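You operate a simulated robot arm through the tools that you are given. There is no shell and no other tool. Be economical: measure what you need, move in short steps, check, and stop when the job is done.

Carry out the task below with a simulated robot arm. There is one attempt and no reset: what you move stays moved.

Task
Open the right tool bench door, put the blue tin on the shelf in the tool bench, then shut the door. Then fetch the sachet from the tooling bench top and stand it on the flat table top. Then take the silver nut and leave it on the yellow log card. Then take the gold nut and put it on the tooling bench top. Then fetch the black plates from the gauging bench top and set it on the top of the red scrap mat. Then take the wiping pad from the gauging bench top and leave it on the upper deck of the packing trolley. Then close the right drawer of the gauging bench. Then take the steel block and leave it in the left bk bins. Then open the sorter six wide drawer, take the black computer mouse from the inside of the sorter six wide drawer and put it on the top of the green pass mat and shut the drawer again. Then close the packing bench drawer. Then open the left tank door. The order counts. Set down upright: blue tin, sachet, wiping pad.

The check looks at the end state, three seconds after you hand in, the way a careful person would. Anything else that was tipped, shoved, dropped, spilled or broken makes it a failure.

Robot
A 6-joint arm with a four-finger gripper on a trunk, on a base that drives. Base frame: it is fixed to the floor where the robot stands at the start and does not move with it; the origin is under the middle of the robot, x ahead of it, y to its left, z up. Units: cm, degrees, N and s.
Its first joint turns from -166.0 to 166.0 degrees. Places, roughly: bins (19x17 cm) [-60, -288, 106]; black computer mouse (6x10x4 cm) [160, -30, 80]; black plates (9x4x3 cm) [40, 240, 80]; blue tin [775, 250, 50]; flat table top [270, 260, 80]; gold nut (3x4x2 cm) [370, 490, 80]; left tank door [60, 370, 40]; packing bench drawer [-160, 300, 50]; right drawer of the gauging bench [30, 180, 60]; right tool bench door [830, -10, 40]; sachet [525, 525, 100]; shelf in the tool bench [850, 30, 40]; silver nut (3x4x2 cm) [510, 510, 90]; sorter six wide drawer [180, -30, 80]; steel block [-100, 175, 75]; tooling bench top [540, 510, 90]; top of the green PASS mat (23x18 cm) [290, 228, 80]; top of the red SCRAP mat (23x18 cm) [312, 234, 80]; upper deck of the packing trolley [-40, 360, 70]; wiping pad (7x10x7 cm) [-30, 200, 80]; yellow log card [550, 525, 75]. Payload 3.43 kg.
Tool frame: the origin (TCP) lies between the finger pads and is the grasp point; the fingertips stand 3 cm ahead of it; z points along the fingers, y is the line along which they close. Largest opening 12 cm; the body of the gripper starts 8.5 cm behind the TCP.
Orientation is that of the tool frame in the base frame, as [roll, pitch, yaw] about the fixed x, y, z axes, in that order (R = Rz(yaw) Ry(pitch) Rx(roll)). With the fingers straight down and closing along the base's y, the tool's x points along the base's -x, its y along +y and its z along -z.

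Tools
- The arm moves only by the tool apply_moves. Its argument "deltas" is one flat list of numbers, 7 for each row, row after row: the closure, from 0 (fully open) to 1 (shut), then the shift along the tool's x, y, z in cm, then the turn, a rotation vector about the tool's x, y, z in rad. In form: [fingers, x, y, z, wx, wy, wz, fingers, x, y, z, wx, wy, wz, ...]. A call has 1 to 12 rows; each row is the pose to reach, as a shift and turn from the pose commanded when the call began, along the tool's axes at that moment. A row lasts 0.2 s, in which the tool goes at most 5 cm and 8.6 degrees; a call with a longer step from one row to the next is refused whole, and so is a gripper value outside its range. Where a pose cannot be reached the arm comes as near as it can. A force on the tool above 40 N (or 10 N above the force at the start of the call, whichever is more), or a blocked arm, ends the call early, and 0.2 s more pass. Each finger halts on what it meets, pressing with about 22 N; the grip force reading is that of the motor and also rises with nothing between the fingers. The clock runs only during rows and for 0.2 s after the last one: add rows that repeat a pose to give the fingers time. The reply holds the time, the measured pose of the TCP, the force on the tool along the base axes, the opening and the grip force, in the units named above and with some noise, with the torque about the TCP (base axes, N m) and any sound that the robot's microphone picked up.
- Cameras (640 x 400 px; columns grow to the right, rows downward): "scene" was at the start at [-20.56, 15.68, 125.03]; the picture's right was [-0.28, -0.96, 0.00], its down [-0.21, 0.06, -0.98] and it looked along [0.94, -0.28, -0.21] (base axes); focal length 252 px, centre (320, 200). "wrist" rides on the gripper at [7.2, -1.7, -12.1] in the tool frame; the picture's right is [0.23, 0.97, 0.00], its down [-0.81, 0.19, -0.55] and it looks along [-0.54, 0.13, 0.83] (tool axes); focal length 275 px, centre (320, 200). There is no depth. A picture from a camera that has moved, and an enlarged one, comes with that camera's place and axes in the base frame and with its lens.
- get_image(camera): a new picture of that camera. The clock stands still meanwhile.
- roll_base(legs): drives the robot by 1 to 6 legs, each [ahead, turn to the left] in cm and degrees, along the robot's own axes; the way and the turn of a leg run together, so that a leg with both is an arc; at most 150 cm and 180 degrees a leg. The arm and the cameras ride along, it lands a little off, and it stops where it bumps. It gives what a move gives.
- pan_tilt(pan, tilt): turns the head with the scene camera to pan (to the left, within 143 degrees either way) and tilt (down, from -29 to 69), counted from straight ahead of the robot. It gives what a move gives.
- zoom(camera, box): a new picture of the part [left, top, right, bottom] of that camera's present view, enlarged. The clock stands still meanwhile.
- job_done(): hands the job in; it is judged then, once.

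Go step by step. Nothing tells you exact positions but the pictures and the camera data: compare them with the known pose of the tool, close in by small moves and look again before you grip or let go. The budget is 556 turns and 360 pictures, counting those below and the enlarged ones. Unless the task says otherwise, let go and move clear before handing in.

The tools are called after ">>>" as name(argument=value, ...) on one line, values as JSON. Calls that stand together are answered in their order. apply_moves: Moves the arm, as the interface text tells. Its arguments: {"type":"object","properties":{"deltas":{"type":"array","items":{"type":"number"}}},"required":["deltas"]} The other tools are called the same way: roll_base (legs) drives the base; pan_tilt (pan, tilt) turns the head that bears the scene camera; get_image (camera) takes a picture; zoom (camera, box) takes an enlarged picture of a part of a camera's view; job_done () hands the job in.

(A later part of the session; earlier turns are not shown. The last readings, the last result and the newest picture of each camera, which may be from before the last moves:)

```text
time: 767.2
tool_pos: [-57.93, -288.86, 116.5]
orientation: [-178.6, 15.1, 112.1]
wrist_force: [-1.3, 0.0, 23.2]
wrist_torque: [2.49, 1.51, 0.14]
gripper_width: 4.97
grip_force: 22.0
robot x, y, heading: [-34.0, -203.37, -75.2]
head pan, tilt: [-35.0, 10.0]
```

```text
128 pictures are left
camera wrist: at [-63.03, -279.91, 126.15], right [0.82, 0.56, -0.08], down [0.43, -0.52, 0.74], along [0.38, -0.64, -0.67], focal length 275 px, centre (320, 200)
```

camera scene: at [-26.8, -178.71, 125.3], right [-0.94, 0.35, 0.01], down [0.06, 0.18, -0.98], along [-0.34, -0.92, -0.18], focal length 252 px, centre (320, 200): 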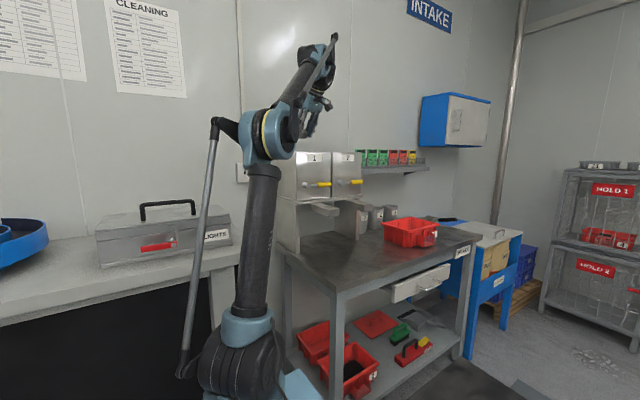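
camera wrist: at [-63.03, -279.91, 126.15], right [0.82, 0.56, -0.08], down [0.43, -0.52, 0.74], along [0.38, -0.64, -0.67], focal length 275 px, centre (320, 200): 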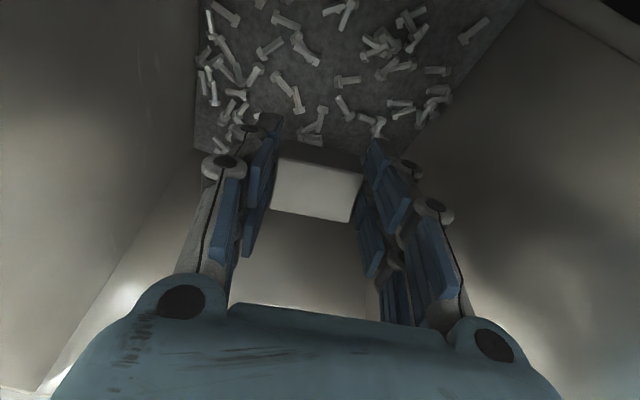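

Block is well inside the bin. Release it.

>>> apply_moves(deltas=[0.7, -0.2, 0, -0.5, 0, 0, 0, 0.5, -0.2, 0, -0.5, 0, 0, 0, 0.4, -0.2, 0, -0.5, 0, 0, 0, 0.4, -0.2, 0, -0.5, 0, 0, 0])

>>> get_image(camera="wrist")

```text
time: 768.2
tool_pos: [-57.74, -288.92, 116.69]
orientation: [-178.6, 15.1, 112.1]
wrist_force: [-0.8, 0.4, 0.3]
wrist_torque: [0.03, 0.02, 0.02]
gripper_width: 7.19
grip_force: 0.0
robot x, y, heading: [-34.22, -202.98, -75.3]
head pan, tilt: [-35.0, 10.0]
```

```text
127 pictures are left
camera wrist: at [-63.07, -280.07, 126.5], right [0.82, 0.56, -0.08], down [0.43, -0.52, 0.74], along [0.38, -0.64, -0.67], focal length 275 px, centre (320, 200)
```

wrist: 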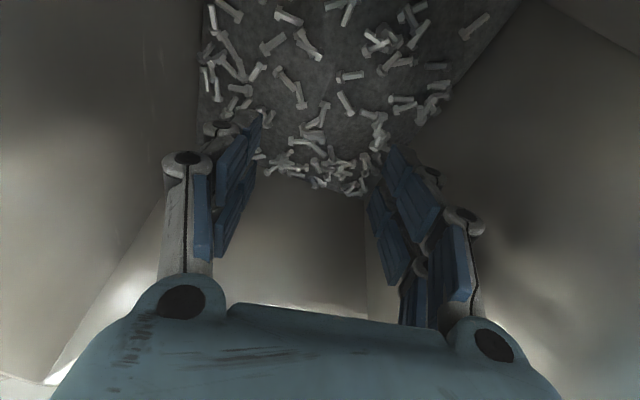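

I don't see the block directly below; rise and look into the bin.

>>> apply_moves(deltas=[0.4, -1.2, 0, -4, 0, 0, 0, 0.4, -2.2, 0, -8, 0, 0, 0, 0.4, -3.2, 0, -12, 0, 0, 0, 0.4, -4.2, 0, -16, 0, 0, 0, 0.4, -4.2, 0, -20, 0, 0, 0])

>>> get_image(camera="wrist")

```text
time: 769.4
tool_pos: [-57.34, -287.09, 136.11]
orientation: [-178.7, 15.1, 111.9]
wrist_force: [0.0, -1.2, -1.0]
wrist_torque: [0.09, 0.0, 0.01]
gripper_width: 7.22
grip_force: 0.1
out of reach, approached as far as the arm can: row 5
robot x, y, heading: [-34.13, -203.25, -75.3]
head pan, tilt: [-35.0, 10.0]
```

```text
126 pictures are left
camera wrist: at [-62.51, -278.17, 145.87], right [0.82, 0.57, -0.08], down [0.43, -0.52, 0.74], along [0.38, -0.64, -0.67], focal length 275 px, centre (320, 200)
```

wrist: 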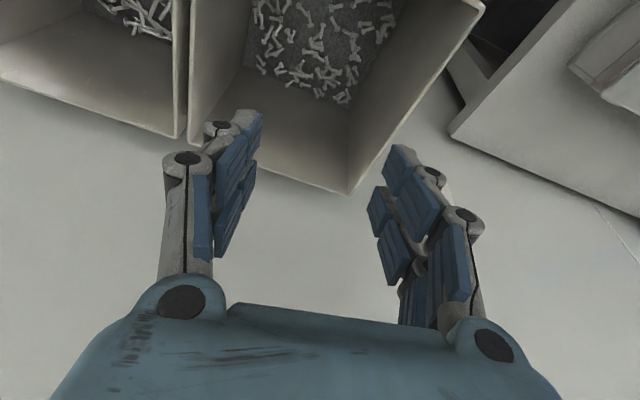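

>>> apply_moves(deltas=[0.4, 3.5, 0, -1, 0, 0, 0, 0.4, 7, 0, -2, 0, 0.05, 0, 0.4, 11, 0, -3, 0, 0.1, 0, 0.4, 15, 0, -4, 0, 0.15, 0, 0.4, 18.5, 0, -5, 0, 0.2, 0])

>>> get_image(camera="wrist")

```text
time: 770.6
tool_pos: [-64.39, -269.28, 136.18]
orientation: [-178.6, 3.6, 111.9]
wrist_force: [-0.1, -0.8, -0.3]
wrist_torque: [0.04, -0.01, 0.0]
gripper_width: 7.21
grip_force: 0.0
robot x, y, heading: [-34.25, -203.06, -75.1]
head pan, tilt: [-35.0, 10.0]
```

```text
125 pictures are left
camera wrist: at [-68.68, -262.43, 147.8], right [0.82, 0.57, -0.04], down [0.48, -0.64, 0.6], along [0.32, -0.51, -0.8], focal length 275 px, centre (320, 200)
```

wrist: 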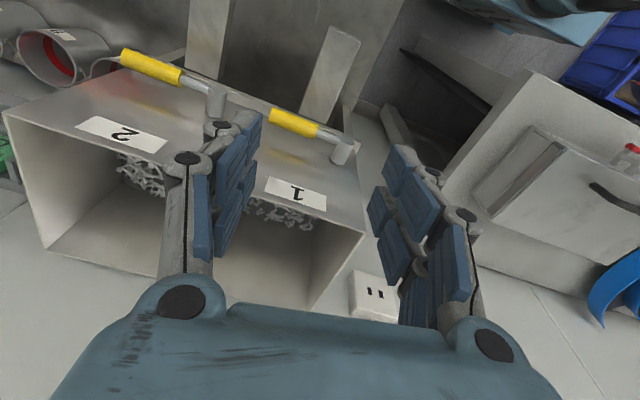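

The block likely slid to the bin's front, hidden by the wall. Move a little closer to look straight down into it.

>>> roll_base(legs=[[5, 0]])

>>> apply_moves(deltas=[0.4, -4, 1, 0, 0, 0, 0, 0.4, -8, 2, 0, 0, 0, 0, 0.4, -11, 3, 0, 0, 0, 0, 0.4, -14, 4, 0, 0, 0, 0])

>>> get_image(camera="wrist")

```text
time: 771.5
tool_pos: [-62.94, -274.11, 136.22]
orientation: [-178.6, 3.7, 111.8]
wrist_force: [-0.1, -1.3, -0.5]
wrist_torque: [0.0, 0.01, -0.02]
gripper_width: 7.19
grip_force: 0.1
robot x, y, heading: [-32.56, -207.59, -75.0]
head pan, tilt: [-35.0, 10.0]
```

```text
time: 772.5
tool_pos: [-54.59, -284.0, 137.96]
orientation: [-178.6, 4.5, 111.7]
wrist_force: [-0.1, 1.2, 0.9]
wrist_torque: [-0.06, 0.0, 0.02]
gripper_width: 7.18
grip_force: 0.0
robot x, y, heading: [-33.16, -208.1, -75.2]
head pan, tilt: [-35.0, 10.0]
```

```text
124 pictures are left
camera wrist: at [-59.02, -277.0, 149.34], right [0.82, 0.57, -0.04], down [0.47, -0.64, 0.61], along [0.32, -0.52, -0.79], focal length 275 px, centre (320, 200)
```

wrist: 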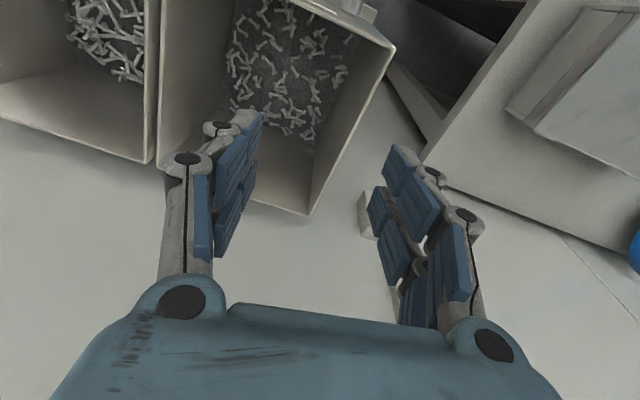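

>>> zoom(camera="wrist", box=[140, 0, 400, 180])

```text
2.22 times, centred on (270, 90) of wrist
camera zoom: at [-59.02, -277.0, 149.34], right [0.82, 0.57, -0.04], down [0.47, -0.64, 0.61], along [0.32, -0.52, -0.79], focal length 612 px, centre (431, 444)
```

zoom: 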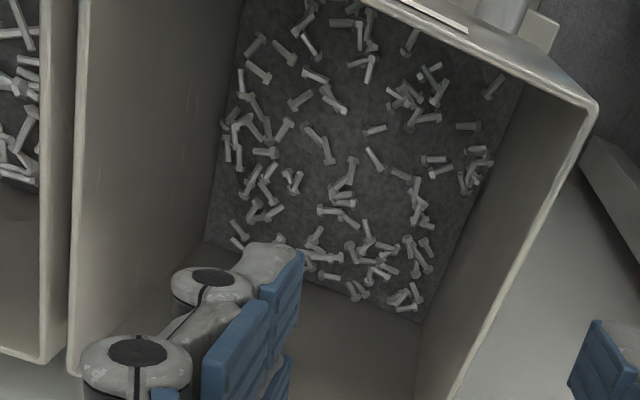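

>>> apply_moves(deltas=[0.4, 1, 4, 0, 0, 0, 0, 0.4, 2, 8, 0, 0, 0, 0, 0.4, 2, 12, 0, 0, 0, 0])

>>> zoom(camera="wrist", box=[60, 0, 320, 180])

```text
time: 773.3
tool_pos: [-44.14, -277.54, 137.38]
orientation: [-178.6, 4.4, 111.7]
wrist_force: [-0.7, -1.6, -1.3]
wrist_torque: [0.04, -0.06, -0.01]
gripper_width: 7.2
grip_force: 0.0
robot x, y, heading: [-32.95, -207.82, -75.1]
head pan, tilt: [-35.0, 10.0]
```

```text
2.22 times, centred on (190, 90) of wrist
camera zoom: at [-48.57, -270.6, 148.99], right [0.82, 0.57, -0.04], down [0.47, -0.64, 0.61], along [0.32, -0.52, -0.79], focal length 612 px, centre (609, 444)
```

zoom: 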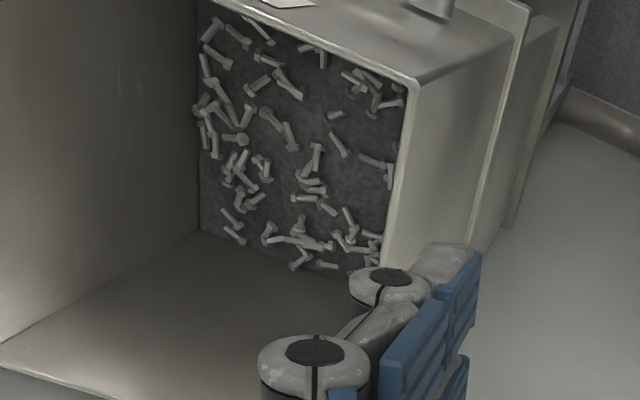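

The block isn't visible on the screw layer; check whether it sank beneath it or ended elsewhere—look at the desk area.

>>> zoom(camera="scene", box=[220, 130, 420, 400])

>>> get_image(camera="wrist")

```text
1.48 times, centred on (320, 265) of scene
camera zoom: at [-25.57, -183.6, 125.32], right [-0.94, 0.35, 0.01], down [0.06, 0.18, -0.98], along [-0.34, -0.92, -0.18], focal length 373 px, centre (320, 104)
```

zoom: 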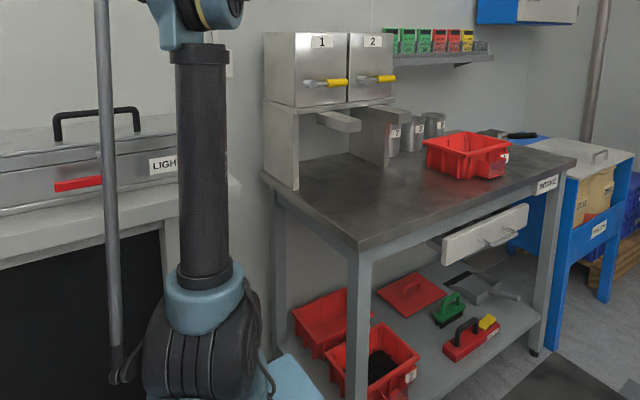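

```text
120 pictures are left
camera wrist: at [-48.57, -270.6, 148.99], right [0.82, 0.57, -0.04], down [0.47, -0.64, 0.61], along [0.32, -0.52, -0.79], focal length 275 px, centre (320, 200)
```

wrist: 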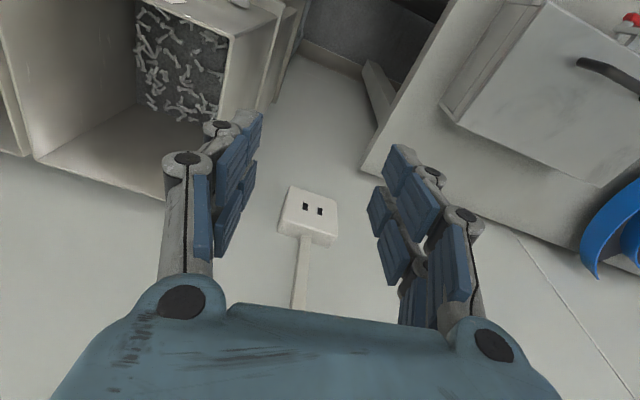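

The block was released inside the walled bin (below the rim), so it must be in there, apparently beneath the screw layer. Move on: retract the arm and leave.

>>> apply_moves(deltas=[0.5, 4.5, 0, 0, 0, 0, 0, 0.5, 9, 0, 0, 0, 0, 0, 0.5, 13.5, 0, 0, 0, 0, 0, 0.5, 18, 0, 2, 0, 0.02, 0, 0.5, 21, 0, 5, 0, 0.04, 0, 0.5, 22, 0, 9, 0, 0.06, 0, 0.5, 22, 0, 13.5, 0, 0.06, 0, 0.5, 22, 0, 18, 0, 0.06, 0, 0.5, 22, 0, 22, 0, 0.06, 0])

>>> roll_base(legs=[[-110, 0]])

>>> get_image(camera="scene")

```text
time: 775.3
tool_pos: [-52.08, -259.29, 114.04]
orientation: [-178.6, 1.0, 111.8]
wrist_force: [-0.1, 0.6, 0.6]
wrist_torque: [0.0, -0.05, 0.01]
gripper_width: 6.0
grip_force: 0.0
robot x, y, heading: [-32.97, -207.86, -75.2]
head pan, tilt: [-35.0, 10.0]
```

```text
time: 781.1
tool_pos: [-80.33, -153.17, 114.07]
orientation: [-178.6, 0.9, 113.0]
wrist_force: [-0.3, -0.1, 0.0]
wrist_torque: [-0.02, -0.03, 0.05]
gripper_width: 6.01
grip_force: 0.1
robot x, y, heading: [-62.66, -101.17, -73.9]
head pan, tilt: [-35.0, 10.0]
```

```text
119 pictures are left
camera scene: at [-55.58, -76.7, 125.3], right [-0.95, 0.32, 0.01], down [0.05, 0.18, -0.98], along [-0.32, -0.93, -0.18], focal length 252 px, centre (320, 200)
```

scene: 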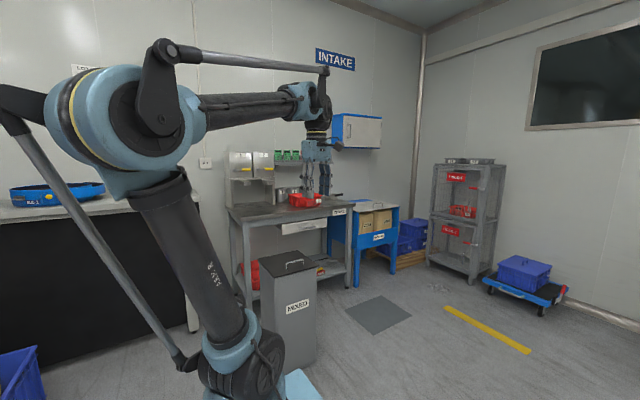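

>>> roll_base(legs=[[0, 111], [150, 0], [122, 0], [0, -114]])

>>> pan_tilt(pan=0, tilt=20)

>>> get_image(camera="scene")

>>> get_image(camera="wrist")

```text
time: 805.2
tool_pos: [136.52, 18.28, 114.56]
orientation: [-178.4, 1.6, 113.9]
wrist_force: [0.2, 0.2, 0.0]
wrist_torque: [-0.02, 0.01, -0.02]
gripper_width: 5.99
grip_force: 0.1
robot x, y, heading: [154.82, 69.51, -73.0]
head pan, tilt: [-35.0, 10.0]
```

```text
time: 806.2
tool_pos: [136.33, 19.53, 115.17]
orientation: [-178.3, 2.2, 114.0]
wrist_force: [-0.1, -0.3, 1.3]
wrist_torque: [0.02, 0.01, 0.01]
gripper_width: 6.02
grip_force: 0.1
robot x, y, heading: [155.27, 69.16, -73.0]
head pan, tilt: [0.0, 20.0]
```

```text
118 pictures are left
camera scene: at [167.25, 94.12, 123.66], right [-0.96, -0.29, 0.0], down [-0.1, 0.34, -0.94], along [0.27, -0.89, -0.35], focal length 252 px, centre (320, 200)
```

scene: 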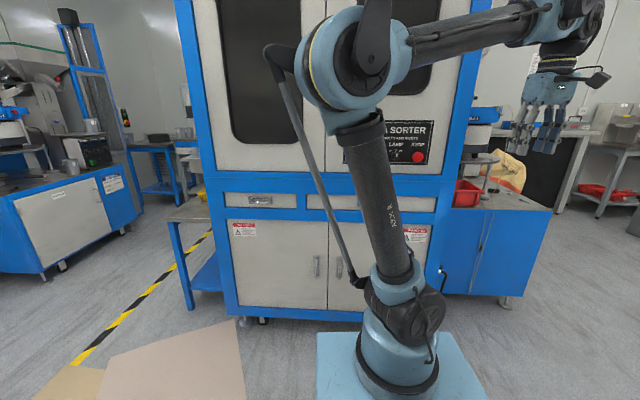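

```text
117 pictures are left
camera wrist: at [131.85, 26.06, 126.91], right [0.8, 0.6, -0.04], down [0.51, -0.64, 0.58], along [0.33, -0.48, -0.81], focal length 275 px, centre (320, 200)
```

wrist: 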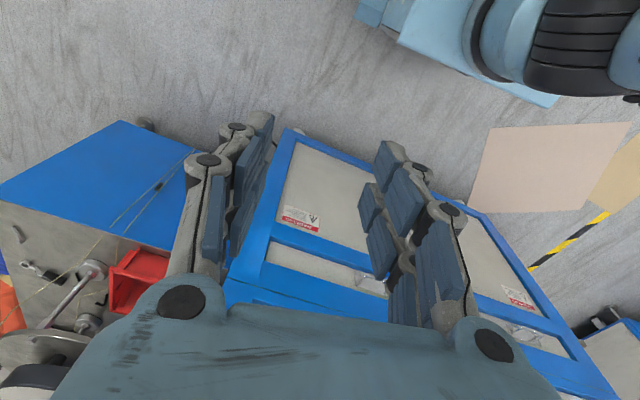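

>>> zoom(camera="scene", box=[190, 100, 480, 330])

>>> zoom(camera="wrist", box=[210, 130, 620, 390])

```text
1.74 times, centred on (335, 215) of scene
camera zoom: at [167.25, 94.12, 123.66], right [-0.96, -0.29, 0.0], down [-0.1, 0.34, -0.94], along [0.27, -0.89, -0.35], focal length 438 px, centre (294, 174)
```

zoom: 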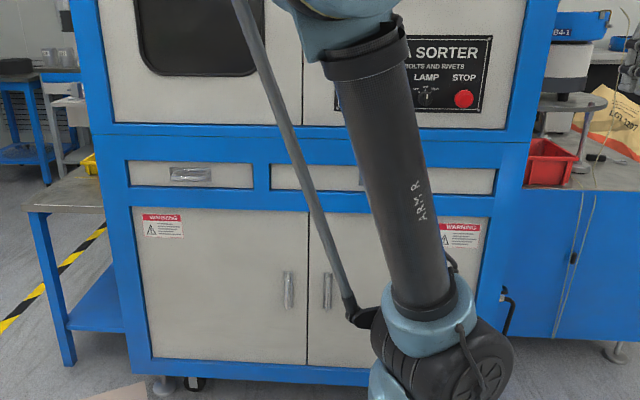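

```text
1.54 times, centred on (415, 260) of wrist
camera zoom: at [131.85, 26.06, 126.91], right [0.8, 0.6, -0.04], down [0.51, -0.64, 0.58], along [0.33, -0.48, -0.81], focal length 424 px, centre (174, 108)
```

zoom: 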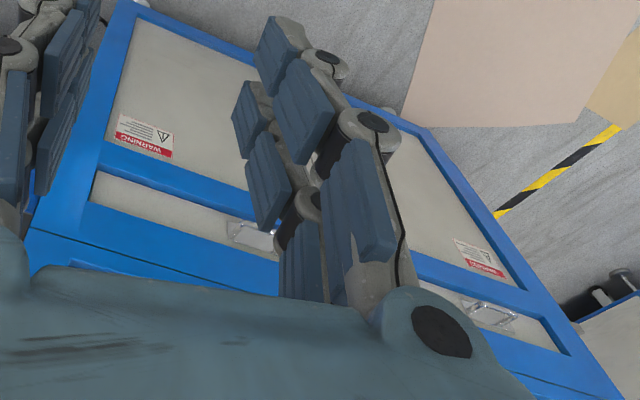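

The wide drawer is the right-hand one; its handle is near (178,-20,77). Move the tool in front of it for a look.

>>> apply_moves(deltas=[0.5, -0.5, 4.5, 0, 0, 0, 0, 0.5, -1, 9, 0, 0, 0, 0, 0.5, -1.5, 13.5, 0, 0, 0, 0, 0.5, -2, 18, 0, 0, 0, 0, 0.5, -2.5, 22.5, 0, 0, 0, 0, 0.5, -3, 27, 3, 0, 0, 0, 0.5, -3.5, 31, 6, 0, 0, 0, 0.5, -3.5, 31, 10, 0, 0, 0])

>>> get_image(camera="wrist")

```text
refused: row 6 steps farther than a row can; nothing moved
```

```text
114 pictures are left
camera wrist: at [131.85, 26.06, 126.91], right [0.8, 0.6, -0.04], down [0.51, -0.64, 0.58], along [0.33, -0.48, -0.81], focal length 275 px, centre (320, 200)
```

wrist: 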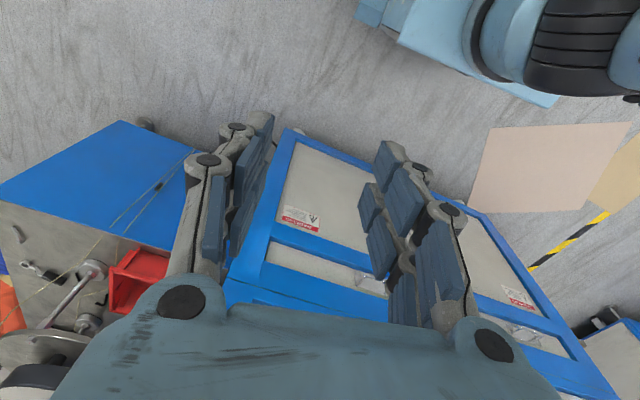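

>>> apply_moves(deltas=[0.5, -0.5, 4.5, 0, 0, 0, 0, 0.5, -1, 9, 0, 0, 0, 0, 0.5, -1.5, 13.5, 0, 0, 0, 0, 0.5, -2, 18, 0, 0, 0, 0, 0.5, -2.5, 22.5, 0, 0, 0, 0, 0.5, -3, 26, 2, 0, 0, 0, 0.5, -3.5, 29, 5, 0, 0, 0, 0.5, -3.5, 31, 9, 0, 0, 0])

>>> get_image(camera="wrist")

```text
time: 808.0
tool_pos: [166.0, 28.32, 104.99]
orientation: [-178.5, 2.3, 114.0]
wrist_force: [0.8, -1.1, 0.5]
wrist_torque: [0.03, -0.04, -0.03]
gripper_width: 6.01
grip_force: 0.1
robot x, y, heading: [155.91, 69.71, -72.9]
head pan, tilt: [0.0, 20.0]
```

```text
113 pictures are left
camera wrist: at [161.55, 34.82, 116.88], right [0.8, 0.61, -0.04], down [0.51, -0.64, 0.58], along [0.33, -0.48, -0.81], focal length 275 px, centre (320, 200)
```

wrist: 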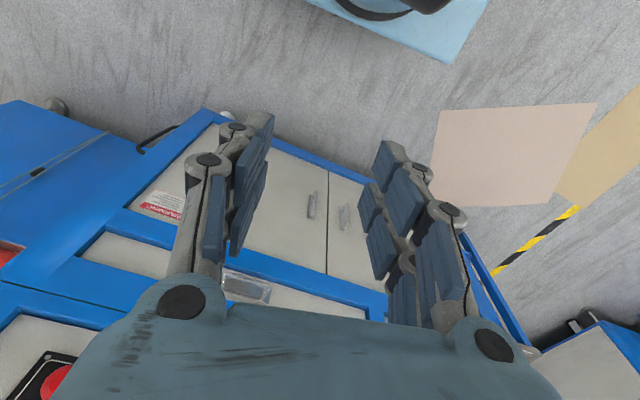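

>>> zoom(camera="wrist", box=[200, 255, 300, 310])

```text
6.40 times, centred on (250, 282) of wrist
camera zoom: at [161.55, 34.82, 116.88], right [0.8, 0.61, -0.04], down [0.51, -0.64, 0.58], along [0.33, -0.48, -0.81], focal length 1762 px, centre (768, -328)
```

zoom: 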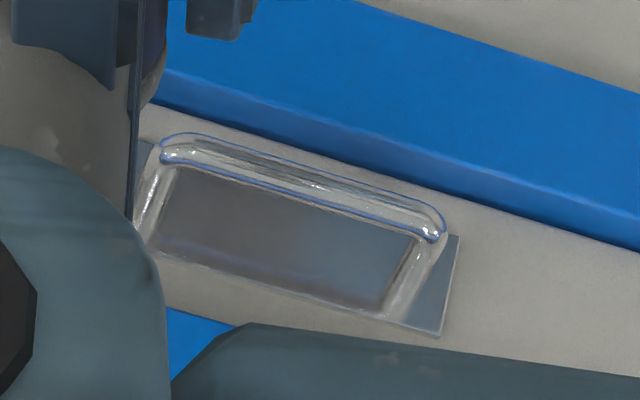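

The handle is a horizontal U-bar ~3 cm proud at (177.5,-13.3,81). I'll roll the tool 90° and tilt it, so one finger goes behind the bar from above. First the roll.

>>> apply_moves(deltas=[0.5, 0, 0, 0, 0, 0, 0.147, 0.5, 0, 0, 0, 0, 0, 0.294, 0.5, 0, 0, 0, 0, 0, 0.441, 0.5, 0, 0, 0, 0, 0, 0.588, 0.5, 0, 0, 0, 0, 0, 0.735, 0.5, 0, 0, 0, 0, 0, 0.882, 0.5, 0, 0, 0, 0, 0, 1.029, 0.5, 0, 0, 0, 0, 0, 1.176, 0.5, 0, 0, 0, 0, 0, 1.323, 0.5, 0, 0, 0, 0, 0, 1.47, 0.5, 0, 0, 0, 0, 0, 1.617, 0.5, 0, 0, 0, 0, 0, 1.76])

```text
time: 810.6
tool_pos: [165.78, 28.48, 105.29]
orientation: [177.4, 1.2, 13.0]
wrist_force: [0.6, 0.3, -0.2]
wrist_torque: [0.02, -0.01, 0.01]
gripper_width: 5.98
grip_force: 0.0
robot x, y, heading: [155.43, 69.43, -72.8]
head pan, tilt: [0.0, 20.0]
```

>>> apply_moves(deltas=[0.5, 0.2, 4, 2, -0.11, 0, 0, 0.5, 0.5, 8, 4, -0.22, 0, 0, 0.5, 0.8, 12, 6, -0.33, 0, 0, 0.5, 1, 16, 8, -0.44, 0, 0, 0.5, 1.3, 20, 10, -0.55, 0, 0, 0.6, 1.6, 24, 12, -0.66, 0, 0, 0.6, 1.8, 28, 14, -0.77, 0, 0, 0.6, 2, 31, 16, -0.87, 0, 0])

>>> get_image(camera="wrist")

>>> get_image(camera="scene")

```text
time: 812.4
tool_pos: [174.54, -2.04, 90.5]
orientation: [127.5, 1.2, 13.1]
wrist_force: [0.4, 1.1, -0.3]
wrist_torque: [0.01, -0.02, -0.01]
gripper_width: 4.81
grip_force: 0.1
robot x, y, heading: [155.28, 69.65, -72.9]
head pan, tilt: [0.0, 20.0]
```

```text
111 pictures are left
camera wrist: at [179.06, 10.02, 96.34], right [0.37, -0.52, 0.77], down [-0.85, 0.13, 0.51], along [-0.36, -0.84, -0.4], focal length 275 px, centre (320, 200)
```

wrist: 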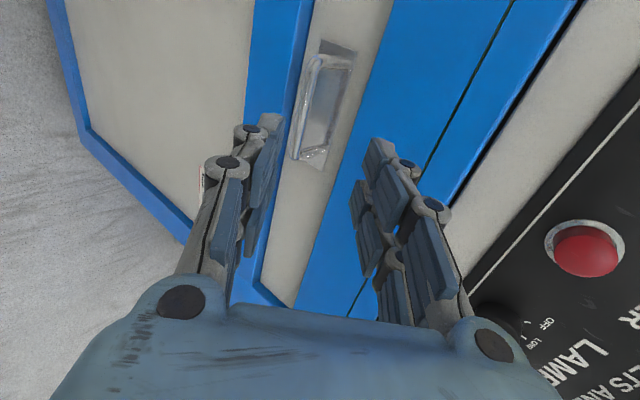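

```text
110 pictures are left
camera scene: at [167.26, 94.14, 123.65], right [-0.96, -0.29, 0.0], down [-0.1, 0.34, -0.94], along [0.27, -0.89, -0.35], focal length 252 px, centre (320, 200)
```

scene: 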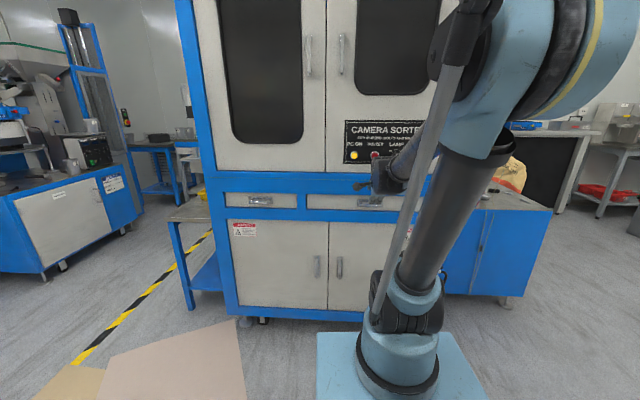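

Handle is dead ahead. Approach along the tool axis 12 cm with fingers 3.2 cm open.

>>> apply_moves(deltas=[0.73, 0, -0.8, 3.5, 0, 0, 0, 0.73, 0, -1.6, 7, 0, 0, 0, 0.73, 0, -1.6, 10, 0, 0, 0])

>>> get_image(camera="wrist")

```text
time: 813.2
tool_pos: [176.13, -8.33, 83.25]
orientation: [127.7, 1.1, 13.1]
wrist_force: [0.0, 0.4, 0.1]
wrist_torque: [-0.02, -0.03, -0.01]
gripper_width: 3.22
grip_force: 0.0
robot x, y, heading: [155.46, 69.44, -72.8]
head pan, tilt: [0.0, 20.0]
```

```text
109 pictures are left
camera wrist: at [180.65, 3.66, 89.12], right [0.37, -0.52, 0.77], down [-0.85, 0.13, 0.51], along [-0.36, -0.84, -0.4], focal length 275 px, centre (320, 200)
```

wrist: 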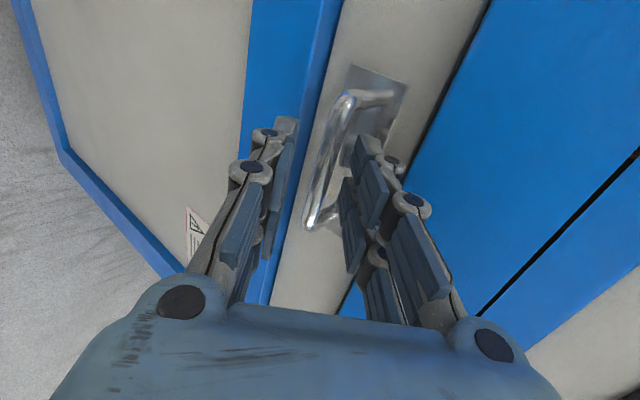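

Bar lies between the fingers. Advance 2.7 cm and close.

>>> apply_moves(deltas=[0.73, 0, 0.2, 1.4, 0, 0, 0, 0.73, 0, 0.4, 2.7, 0, 0, 0])

>>> apply_moves(deltas=[0.8, 0, 0, -0.1, 0, 0, 0, 0.88, 0, 0, -0.1, 0, 0, 0, 0.95, 0, 0, -0.1, 0, 0, 0])

>>> get_image(camera="wrist")

```text
time: 813.8
tool_pos: [176.72, -10.98, 81.9]
orientation: [127.6, 1.1, 13.1]
wrist_force: [0.6, 7.1, 2.7]
wrist_torque: [0.08, -0.03, 0.06]
gripper_width: 3.69
grip_force: 0.1
robot x, y, heading: [155.25, 69.48, -73.0]
head pan, tilt: [0.0, 20.0]
```

```text
time: 814.6
tool_pos: [176.36, -9.68, 82.18]
orientation: [127.9, 0.8, 13.1]
wrist_force: [8.9, -2.0, -100.4]
wrist_torque: [-0.09, -1.72, -0.01]
gripper_width: 1.46
grip_force: 44.9
robot x, y, heading: [155.3, 69.66, -73.1]
head pan, tilt: [0.0, 20.0]
stopped in row 3: the force on the tool passed its limit at 53 N (the readings are from after the stop); the commanded pose is now the measured one
```

```text
108 pictures are left
camera wrist: at [180.86, 2.43, 88.1], right [0.37, -0.53, 0.77], down [-0.85, 0.13, 0.5], along [-0.36, -0.84, -0.4], focal length 275 px, centre (320, 200)
```

wrist: 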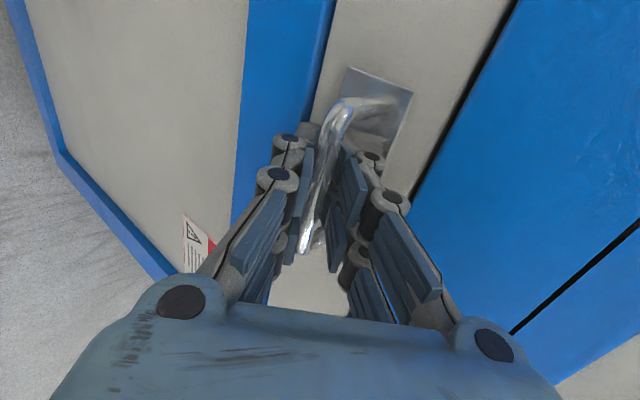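

Bar gripped but stressed (tool being pulled down). Ease down a few mm, then pull with the base.

>>> apply_moves(deltas=[0.95, 0, -0.15, 0.1, 0, 0, 0])

>>> roll_base(legs=[[-8, 0]])

>>> get_image(camera="wrist")

```text
time: 815.0
tool_pos: [176.45, -9.89, 82.15]
orientation: [127.7, 1.0, 13.2]
wrist_force: [15.7, 1.1, -95.6]
wrist_torque: [0.04, -1.84, 0.31]
gripper_width: 1.16
grip_force: 43.7
robot x, y, heading: [155.26, 69.46, -72.9]
head pan, tilt: [0.0, 20.0]
```

```text
time: 816.1
tool_pos: [173.79, -1.95, 82.55]
orientation: [127.2, 1.0, 13.0]
wrist_force: [-0.4, -2.6, 22.0]
wrist_torque: [0.08, -1.04, -1.29]
gripper_width: 0.99
grip_force: 43.5
robot x, y, heading: [152.94, 77.07, -72.9]
head pan, tilt: [0.0, 20.0]
```

```text
107 pictures are left
camera wrist: at [178.33, 10.16, 88.33], right [0.37, -0.52, 0.77], down [-0.85, 0.14, 0.5], along [-0.36, -0.85, -0.39], focal length 275 px, centre (320, 200)
```

wrist: 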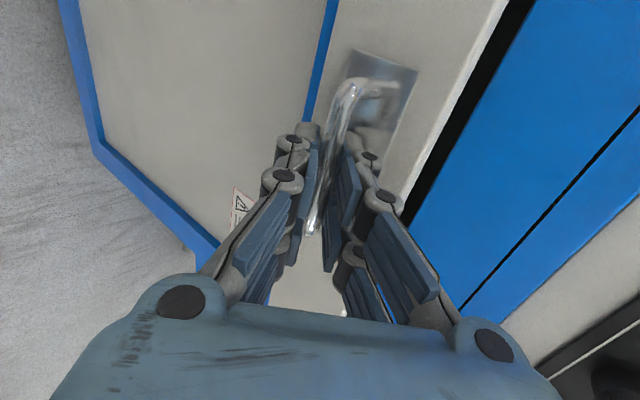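

The drawer slides. Continue pulling.

>>> roll_base(legs=[[-9, 0]])

>>> roll_base(legs=[[-9, 0]])

>>> get_image(camera="wrist")

>>> get_image(camera="scene")

```text
time: 817.4
tool_pos: [170.41, 9.64, 85.23]
orientation: [124.8, 0.7, 13.1]
wrist_force: [0.2, 0.4, -1.4]
wrist_torque: [-0.08, -0.04, 0.0]
gripper_width: 0.0
grip_force: 33.8
robot x, y, heading: [150.05, 86.15, -73.0]
head pan, tilt: [0.0, 20.0]
stopped in leg 1: the force on the tool passed its limit at 43 N (the readings are from after the stop); the commanded pose is now the measured one
```

```text
time: 818.5
tool_pos: [167.77, 18.11, 85.35]
orientation: [124.9, 0.8, 12.8]
wrist_force: [0.5, -0.3, 0.7]
wrist_torque: [-0.02, -0.02, 0.01]
gripper_width: 0.61
grip_force: 0.0
robot x, y, heading: [147.33, 94.94, -72.8]
head pan, tilt: [0.0, 20.0]
```

```text
106 pictures are left
camera wrist: at [172.12, 30.4, 90.73], right [0.36, -0.49, 0.8], down [-0.86, 0.15, 0.48], along [-0.36, -0.86, -0.37], focal length 275 px, centre (320, 200)
```

wrist: 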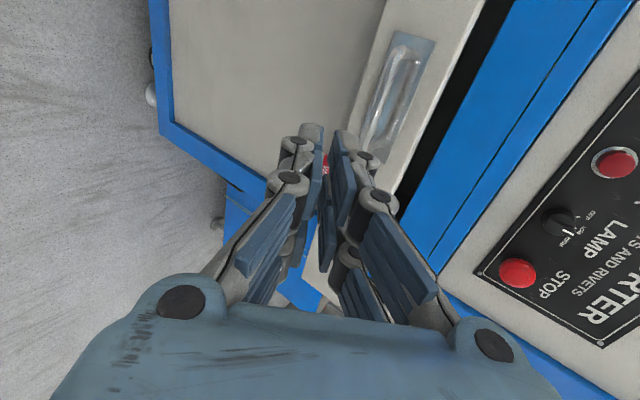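

```text
105 pictures are left
camera scene: at [159.63, 119.13, 123.65], right [-0.96, -0.29, 0.0], down [-0.1, 0.34, -0.94], along [0.27, -0.89, -0.35], focal length 252 px, centre (320, 200)
```

scene: 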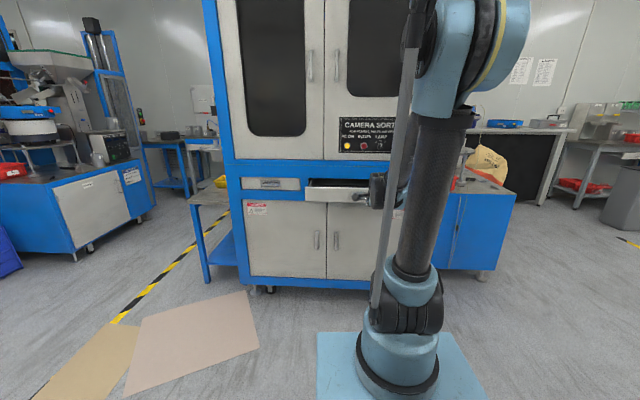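

The grip slipped after ~13 cm of travel. I'll hook the drawer front from inside instead: raise the tool to vertical first.

>>> apply_moves(deltas=[1, 0, 2.8, -2, 0.14, 0, 0, 1, 0, 5.6, -4, 0.28, 0, 0, 1, 0, 8.3, -6, 0.42, 0, 0, 1, 0, 11, -8, 0.56, 0, 0, 1, 0, 13.9, -9.7, 0.7, 0, 0, 1, 0, 13.9, -9.7, 0.84, 0, 0, 1, 0, 13.9, -9.7, 0.96, 0, 0])

>>> roll_base(legs=[[20, 0]])

>>> get_image(camera="wrist")

```text
time: 820.1
tool_pos: [167.4, 19.42, 103.3]
orientation: [179.2, 0.6, 12.9]
wrist_force: [0.3, 1.0, 0.4]
wrist_torque: [-0.04, -0.01, 0.03]
gripper_width: 0.0
grip_force: 22.0
robot x, y, heading: [147.51, 94.33, -73.2]
head pan, tilt: [0.0, 20.0]
```

```text
time: 821.8
tool_pos: [173.39, 0.03, 103.19]
orientation: [179.2, 0.6, 13.0]
wrist_force: [0.4, 0.7, 0.3]
wrist_torque: [0.05, -0.01, -0.02]
gripper_width: 0.02
grip_force: 22.4
robot x, y, heading: [153.91, 75.05, -72.7]
head pan, tilt: [0.0, 20.0]
```

```text
104 pictures are left
camera wrist: at [179.92, 3.6, 115.18], right [0.44, -0.9, 0.01], down [-0.74, -0.36, 0.56], along [-0.5, -0.26, -0.83], focal length 275 px, centre (320, 200)
```

wrist: 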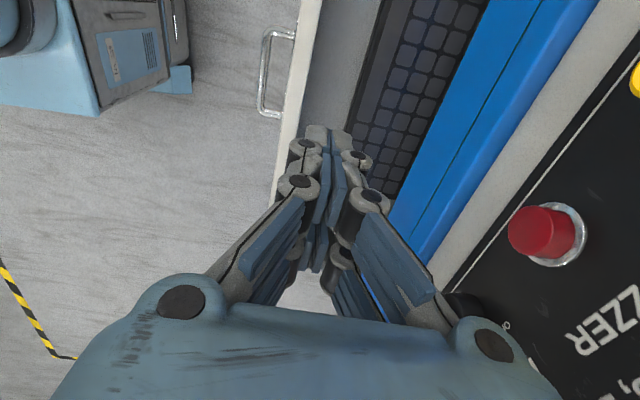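

I can see into the drawer. Move 3.5 cm in and lower the fingertips behind the front panel.

>>> apply_moves(deltas=[1, 0, 1.8, 2, 0, 0, 0, 1, 0, 3.5, 5, 0, 0, 0, 1, 0, 3.5, 9, 0, 0, 0, 1, 0, 3.5, 13, 0, 0, 0, 1, 0, 3.5, 16.5, 0, 0, 0])

>>> roll_base(legs=[[-12, 0]])

>>> get_image(camera="wrist")

```text
time: 823.0
tool_pos: [173.8, -2.65, 87.91]
orientation: [178.5, 0.6, 12.8]
wrist_force: [-0.5, 0.6, 0.1]
wrist_torque: [-0.02, 0.02, 0.0]
gripper_width: 0.0
grip_force: 21.9
robot x, y, heading: [153.21, 75.22, -72.9]
head pan, tilt: [0.0, 20.0]
```

```text
time: 824.2
tool_pos: [170.4, 8.48, 88.12]
orientation: [178.5, 0.6, 13.0]
wrist_force: [-0.2, -0.2, 0.3]
wrist_torque: [0.01, 0.03, 0.0]
gripper_width: 0.0
grip_force: 22.0
robot x, y, heading: [150.08, 86.45, -73.2]
head pan, tilt: [0.0, 20.0]
```

```text
103 pictures are left
camera wrist: at [176.85, 12.18, 99.89], right [0.44, -0.9, 0.02], down [-0.74, -0.35, 0.57], along [-0.5, -0.27, -0.82], focal length 275 px, centre (320, 200)
```

wrist: 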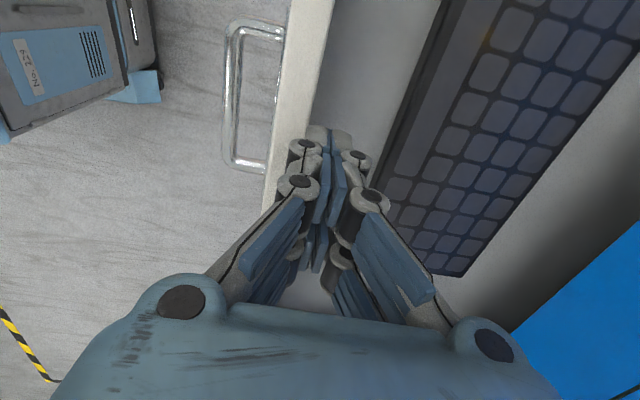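

The hook works—there's a keyboard inside. Pull further.

>>> roll_base(legs=[[-9, 0]])

>>> get_image(camera="scene")

```text
time: 825.3
tool_pos: [167.53, 18.29, 88.91]
orientation: [177.9, 0.5, 13.0]
wrist_force: [0.8, -0.4, -0.3]
wrist_torque: [0.0, 0.0, -0.01]
gripper_width: 0.01
grip_force: 22.1
robot x, y, heading: [147.1, 95.51, -72.9]
head pan, tilt: [0.0, 20.0]
```

```text
102 pictures are left
camera scene: at [159.38, 119.8, 123.66], right [-0.96, -0.29, 0.0], down [-0.1, 0.34, -0.94], along [0.27, -0.89, -0.35], focal length 252 px, centre (320, 200)
```

scene: 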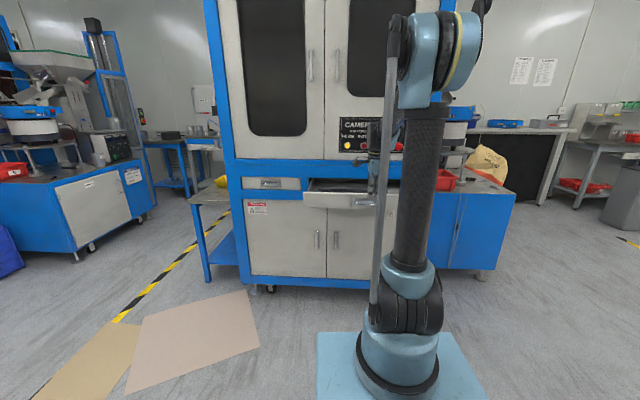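

Raise the tool and look into the open drawer.

>>> apply_moves(deltas=[1, 0, 1, -4.5, 0, 0, 0, 1, 0, 2, -9, 0, 0, 0, 1, 0, 3, -13, 0, 0, 0, 1, 0, 4, -17, 0, 0, 0, 1, 0, 5, -21, 0, 0, 0, 1, 0, 6, -25, 0, 0, 0])

>>> get_image(camera="wrist")

```text
time: 826.7
tool_pos: [168.47, 14.91, 115.15]
orientation: [177.2, 0.5, 13.0]
wrist_force: [0.2, 0.4, 0.5]
wrist_torque: [-0.01, 0.0, -0.03]
gripper_width: 0.01
grip_force: 22.1
robot x, y, heading: [147.41, 95.22, -72.8]
head pan, tilt: [0.0, 20.0]
```

```text
101 pictures are left
camera wrist: at [174.78, 18.89, 127.02], right [0.44, -0.9, 0.05], down [-0.75, -0.34, 0.57], along [-0.49, -0.29, -0.82], focal length 275 px, centre (320, 200)
```

wrist: 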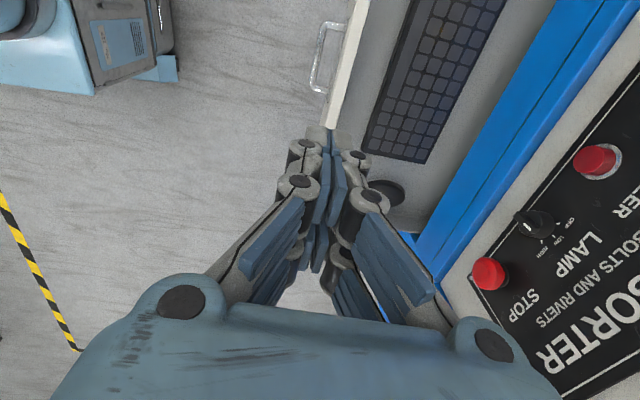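

The mouse is near (155,-8). Shift toward it for a clear view.

>>> apply_moves(deltas=[1, -4.5, 1, 0, 0.01, 0, 0, 0.8, -9, 2, 0, 0.03, 0, 0, 0.6, -13.5, 3, 2, 0.045, 0, 0, 0.4, -15, 4, 6, 0.045, 0, 0])

>>> get_image(camera="wrist")

```text
refused: row 3 steps farther than a row can; nothing moved
```

```text
100 pictures are left
camera wrist: at [174.78, 18.89, 127.02], right [0.44, -0.9, 0.05], down [-0.75, -0.34, 0.57], along [-0.49, -0.29, -0.82], focal length 275 px, centre (320, 200)
```

wrist: 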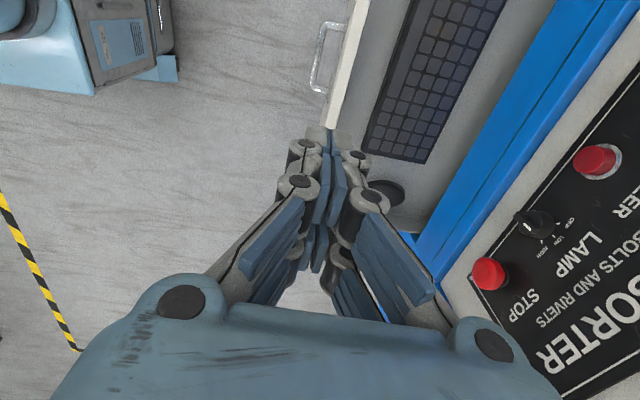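

>>> apply_moves(deltas=[1, -4, 1, 0, 0.01, 0, 0, 0.8, -8, 2, 0, 0.03, 0, 0, 0.6, -12, 3, 2, 0.045, 0, 0, 0.4, -14, 4, 5, 0.045, 0, 0])

>>> get_image(camera="wrist")

```text
time: 827.7
tool_pos: [155.93, 7.64, 110.33]
orientation: [179.7, 0.4, 12.9]
wrist_force: [-0.2, 1.1, 0.2]
wrist_torque: [-0.05, -0.01, -0.03]
gripper_width: 7.18
grip_force: 0.1
robot x, y, heading: [147.43, 95.19, -73.0]
head pan, tilt: [0.0, 20.0]
```

```text
99 pictures are left
camera wrist: at [162.51, 11.07, 122.35], right [0.44, -0.9, 0.0], down [-0.74, -0.36, 0.56], along [-0.5, -0.25, -0.83], focal length 275 px, centre (320, 200)
```

wrist: 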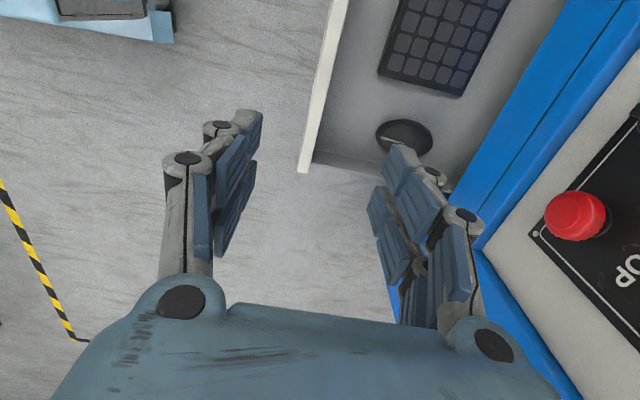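

Mouse ≈(154.4,-7.6), long axis along the drawer depth. Roll the tool back 90° so the fingers close across its 6 cm width.

>>> apply_moves(deltas=[0.4, 0, 0, 0, 0, 0, -0.143, 0.4, 0, 0, 0, 0, 0, -0.286, 0.4, 0, 0, 0, 0, 0, -0.429, 0.4, 0, 0, 0, 0, 0, -0.572, 0.4, 0, 0, 0, 0, 0, -0.715, 0.4, 0, 0, 0, 0, 0, -0.858, 0.4, 0, 0, 0, 0, 0, -1.0, 0.4, 0, 0, 0, 0, 0, -1.143, 0.4, 0, 0, 0, 0, 0, -1.286, 0.35, 0, 0, 0, 0, 0, -1.43, 0.33, 0, 0, 0, 0, 0, -1.57])

>>> get_image(camera="wrist")

```text
time: 830.1
tool_pos: [155.74, 7.48, 110.45]
orientation: [-179.5, 0.3, 103.0]
wrist_force: [0.2, 0.1, 0.3]
wrist_torque: [0.0, -0.04, 0.02]
gripper_width: 8.04
grip_force: 0.0
robot x, y, heading: [147.77, 95.14, -72.9]
head pan, tilt: [0.0, 20.0]
```

```text
98 pictures are left
camera wrist: at [152.34, 14.27, 122.45], right [0.9, 0.44, -0.01], down [0.37, -0.74, 0.56], along [0.24, -0.5, -0.83], focal length 275 px, centre (320, 200)
```

wrist: 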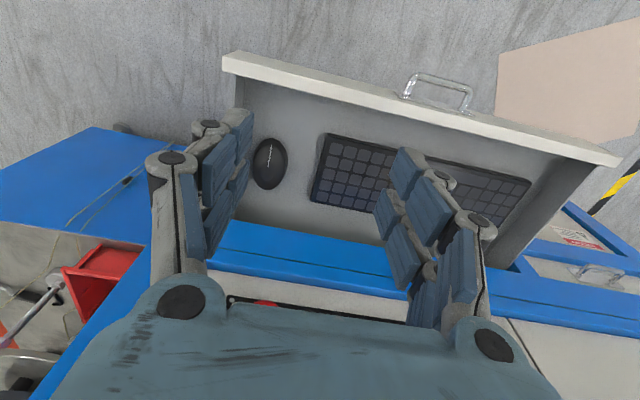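

Mouse centre ≈(153.6,-8), aligned with the tool. Drive 12 cm closer, centre over it with a slight backward lean, and lower partway.

>>> roll_base(legs=[[12, 0]])

>>> apply_moves(deltas=[0.33, -0.5, -2, 1, 0, -0.07, 0, 0.33, -1, -4, 3, 0, -0.14, 0, 0.33, -2, -6, 5, 0, -0.2, 0, 0.33, -2.6, -6.4, 9, 0, -0.2, 0, 0.33, -2.6, -6.4, 13, 0, -0.2, 0])

>>> get_image(camera="wrist")

```text
time: 831.3
tool_pos: [158.96, -3.88, 110.49]
orientation: [-179.4, 0.3, 102.9]
wrist_force: [0.3, 1.4, -0.5]
wrist_torque: [0.01, 0.04, 0.02]
gripper_width: 8.03
grip_force: 0.1
robot x, y, heading: [150.77, 84.05, -72.9]
head pan, tilt: [0.0, 20.0]
```

```text
time: 832.5
tool_pos: [152.88, -6.67, 98.56]
orientation: [-179.5, 12.6, 103.0]
wrist_force: [0.2, 1.1, 1.2]
wrist_torque: [-0.04, -0.02, 0.01]
gripper_width: 8.01
grip_force: 0.0
robot x, y, heading: [150.91, 83.87, -72.9]
head pan, tilt: [0.0, 20.0]
```

```text
97 pictures are left
camera wrist: at [148.98, 2.44, 108.76], right [0.9, 0.44, -0.06], down [0.34, -0.61, 0.71], along [0.28, -0.66, -0.7], focal length 275 px, centre (320, 200)
```

wrist: 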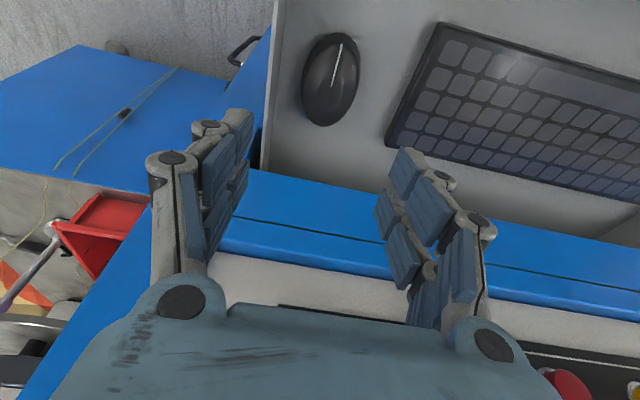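

>>> apply_moves(deltas=[0.33, 0.6, 0.2, 4, 0, 0, 0, 0.33, 1.3, 0.3, 8, 0, 0, 0, 0.33, 1.9, 0.3, 11, 0, 0, 0])

>>> get_image(camera="wrist")

```text
time: 833.3
tool_pos: [153.2, -7.22, 87.24]
orientation: [-179.5, 12.5, 103.0]
wrist_force: [0.3, 0.6, 1.9]
wrist_torque: [0.03, 0.12, -0.06]
gripper_width: 7.99
grip_force: 0.0
robot x, y, heading: [150.91, 83.47, -73.2]
head pan, tilt: [0.0, 20.0]
```

```text
96 pictures are left
camera wrist: at [149.38, 1.87, 97.52], right [0.9, 0.44, -0.06], down [0.34, -0.61, 0.71], along [0.28, -0.66, -0.7], focal length 275 px, centre (320, 200)
```

wrist: 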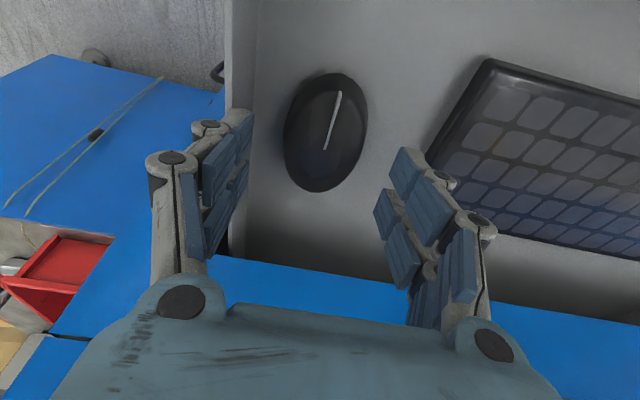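

>>> apply_moves(deltas=[0.33, 0.1, 0.6, 0.5, 0, 0, 0, 0.33, 0.4, 0.6, 1.8, 0, 0, 0, 0.33, 0.7, 0.6, 3.2, 0, 0, 0])

>>> get_image(camera="wrist")

```text
time: 834.1
tool_pos: [153.97, -7.26, 84.19]
orientation: [-179.5, 12.5, 102.9]
wrist_force: [1.1, -0.6, 0.2]
wrist_torque: [0.01, 0.06, -0.05]
gripper_width: 8.0
grip_force: 0.2
robot x, y, heading: [150.93, 84.01, -73.2]
head pan, tilt: [0.0, 20.0]
```

```text
95 pictures are left
camera wrist: at [150.07, 1.9, 94.4], right [0.9, 0.44, -0.06], down [0.34, -0.61, 0.71], along [0.28, -0.66, -0.7], focal length 275 px, centre (320, 200)
```

wrist: 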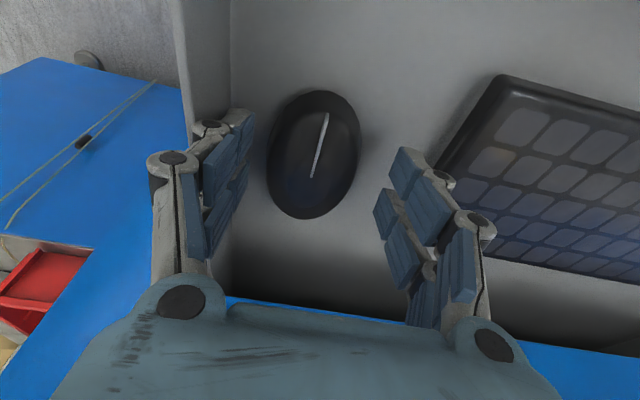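

Centred. Lower 1 cm more and close.

>>> apply_moves(deltas=[0.33, 0.1, 0, 0.5, 0, 0, 0, 0.33, 0.2, 0, 1, 0, 0, 0, 0.45, 0.2, 0, 1, 0, 0, 0, 0.55, 0.2, 0, 1, 0, 0, 0, 0.65, 0.2, 0, 1, 0, 0, 0])

>>> get_image(camera="wrist")

```text
time: 835.3
tool_pos: [153.86, -7.16, 83.06]
orientation: [-179.5, 12.6, 103.0]
wrist_force: [-0.1, 0.5, 0.3]
wrist_torque: [0.0, -0.01, -0.01]
gripper_width: 5.55
grip_force: 22.4
robot x, y, heading: [150.91, 84.08, -73.0]
head pan, tilt: [0.0, 20.0]
```

```text
94 pictures are left
camera wrist: at [149.99, 2.0, 93.34], right [0.9, 0.44, -0.06], down [0.34, -0.61, 0.71], along [0.28, -0.66, -0.7], focal length 275 px, centre (320, 200)
```

wrist: 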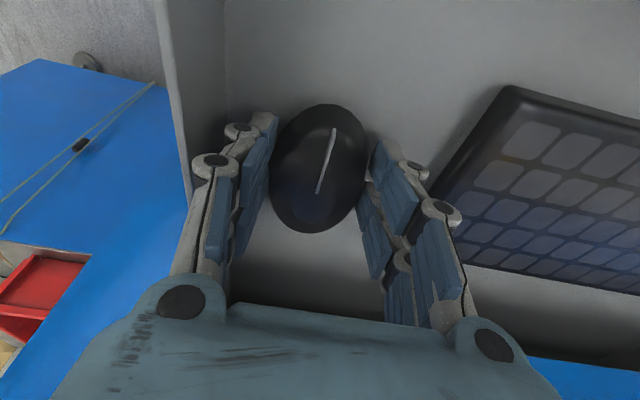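

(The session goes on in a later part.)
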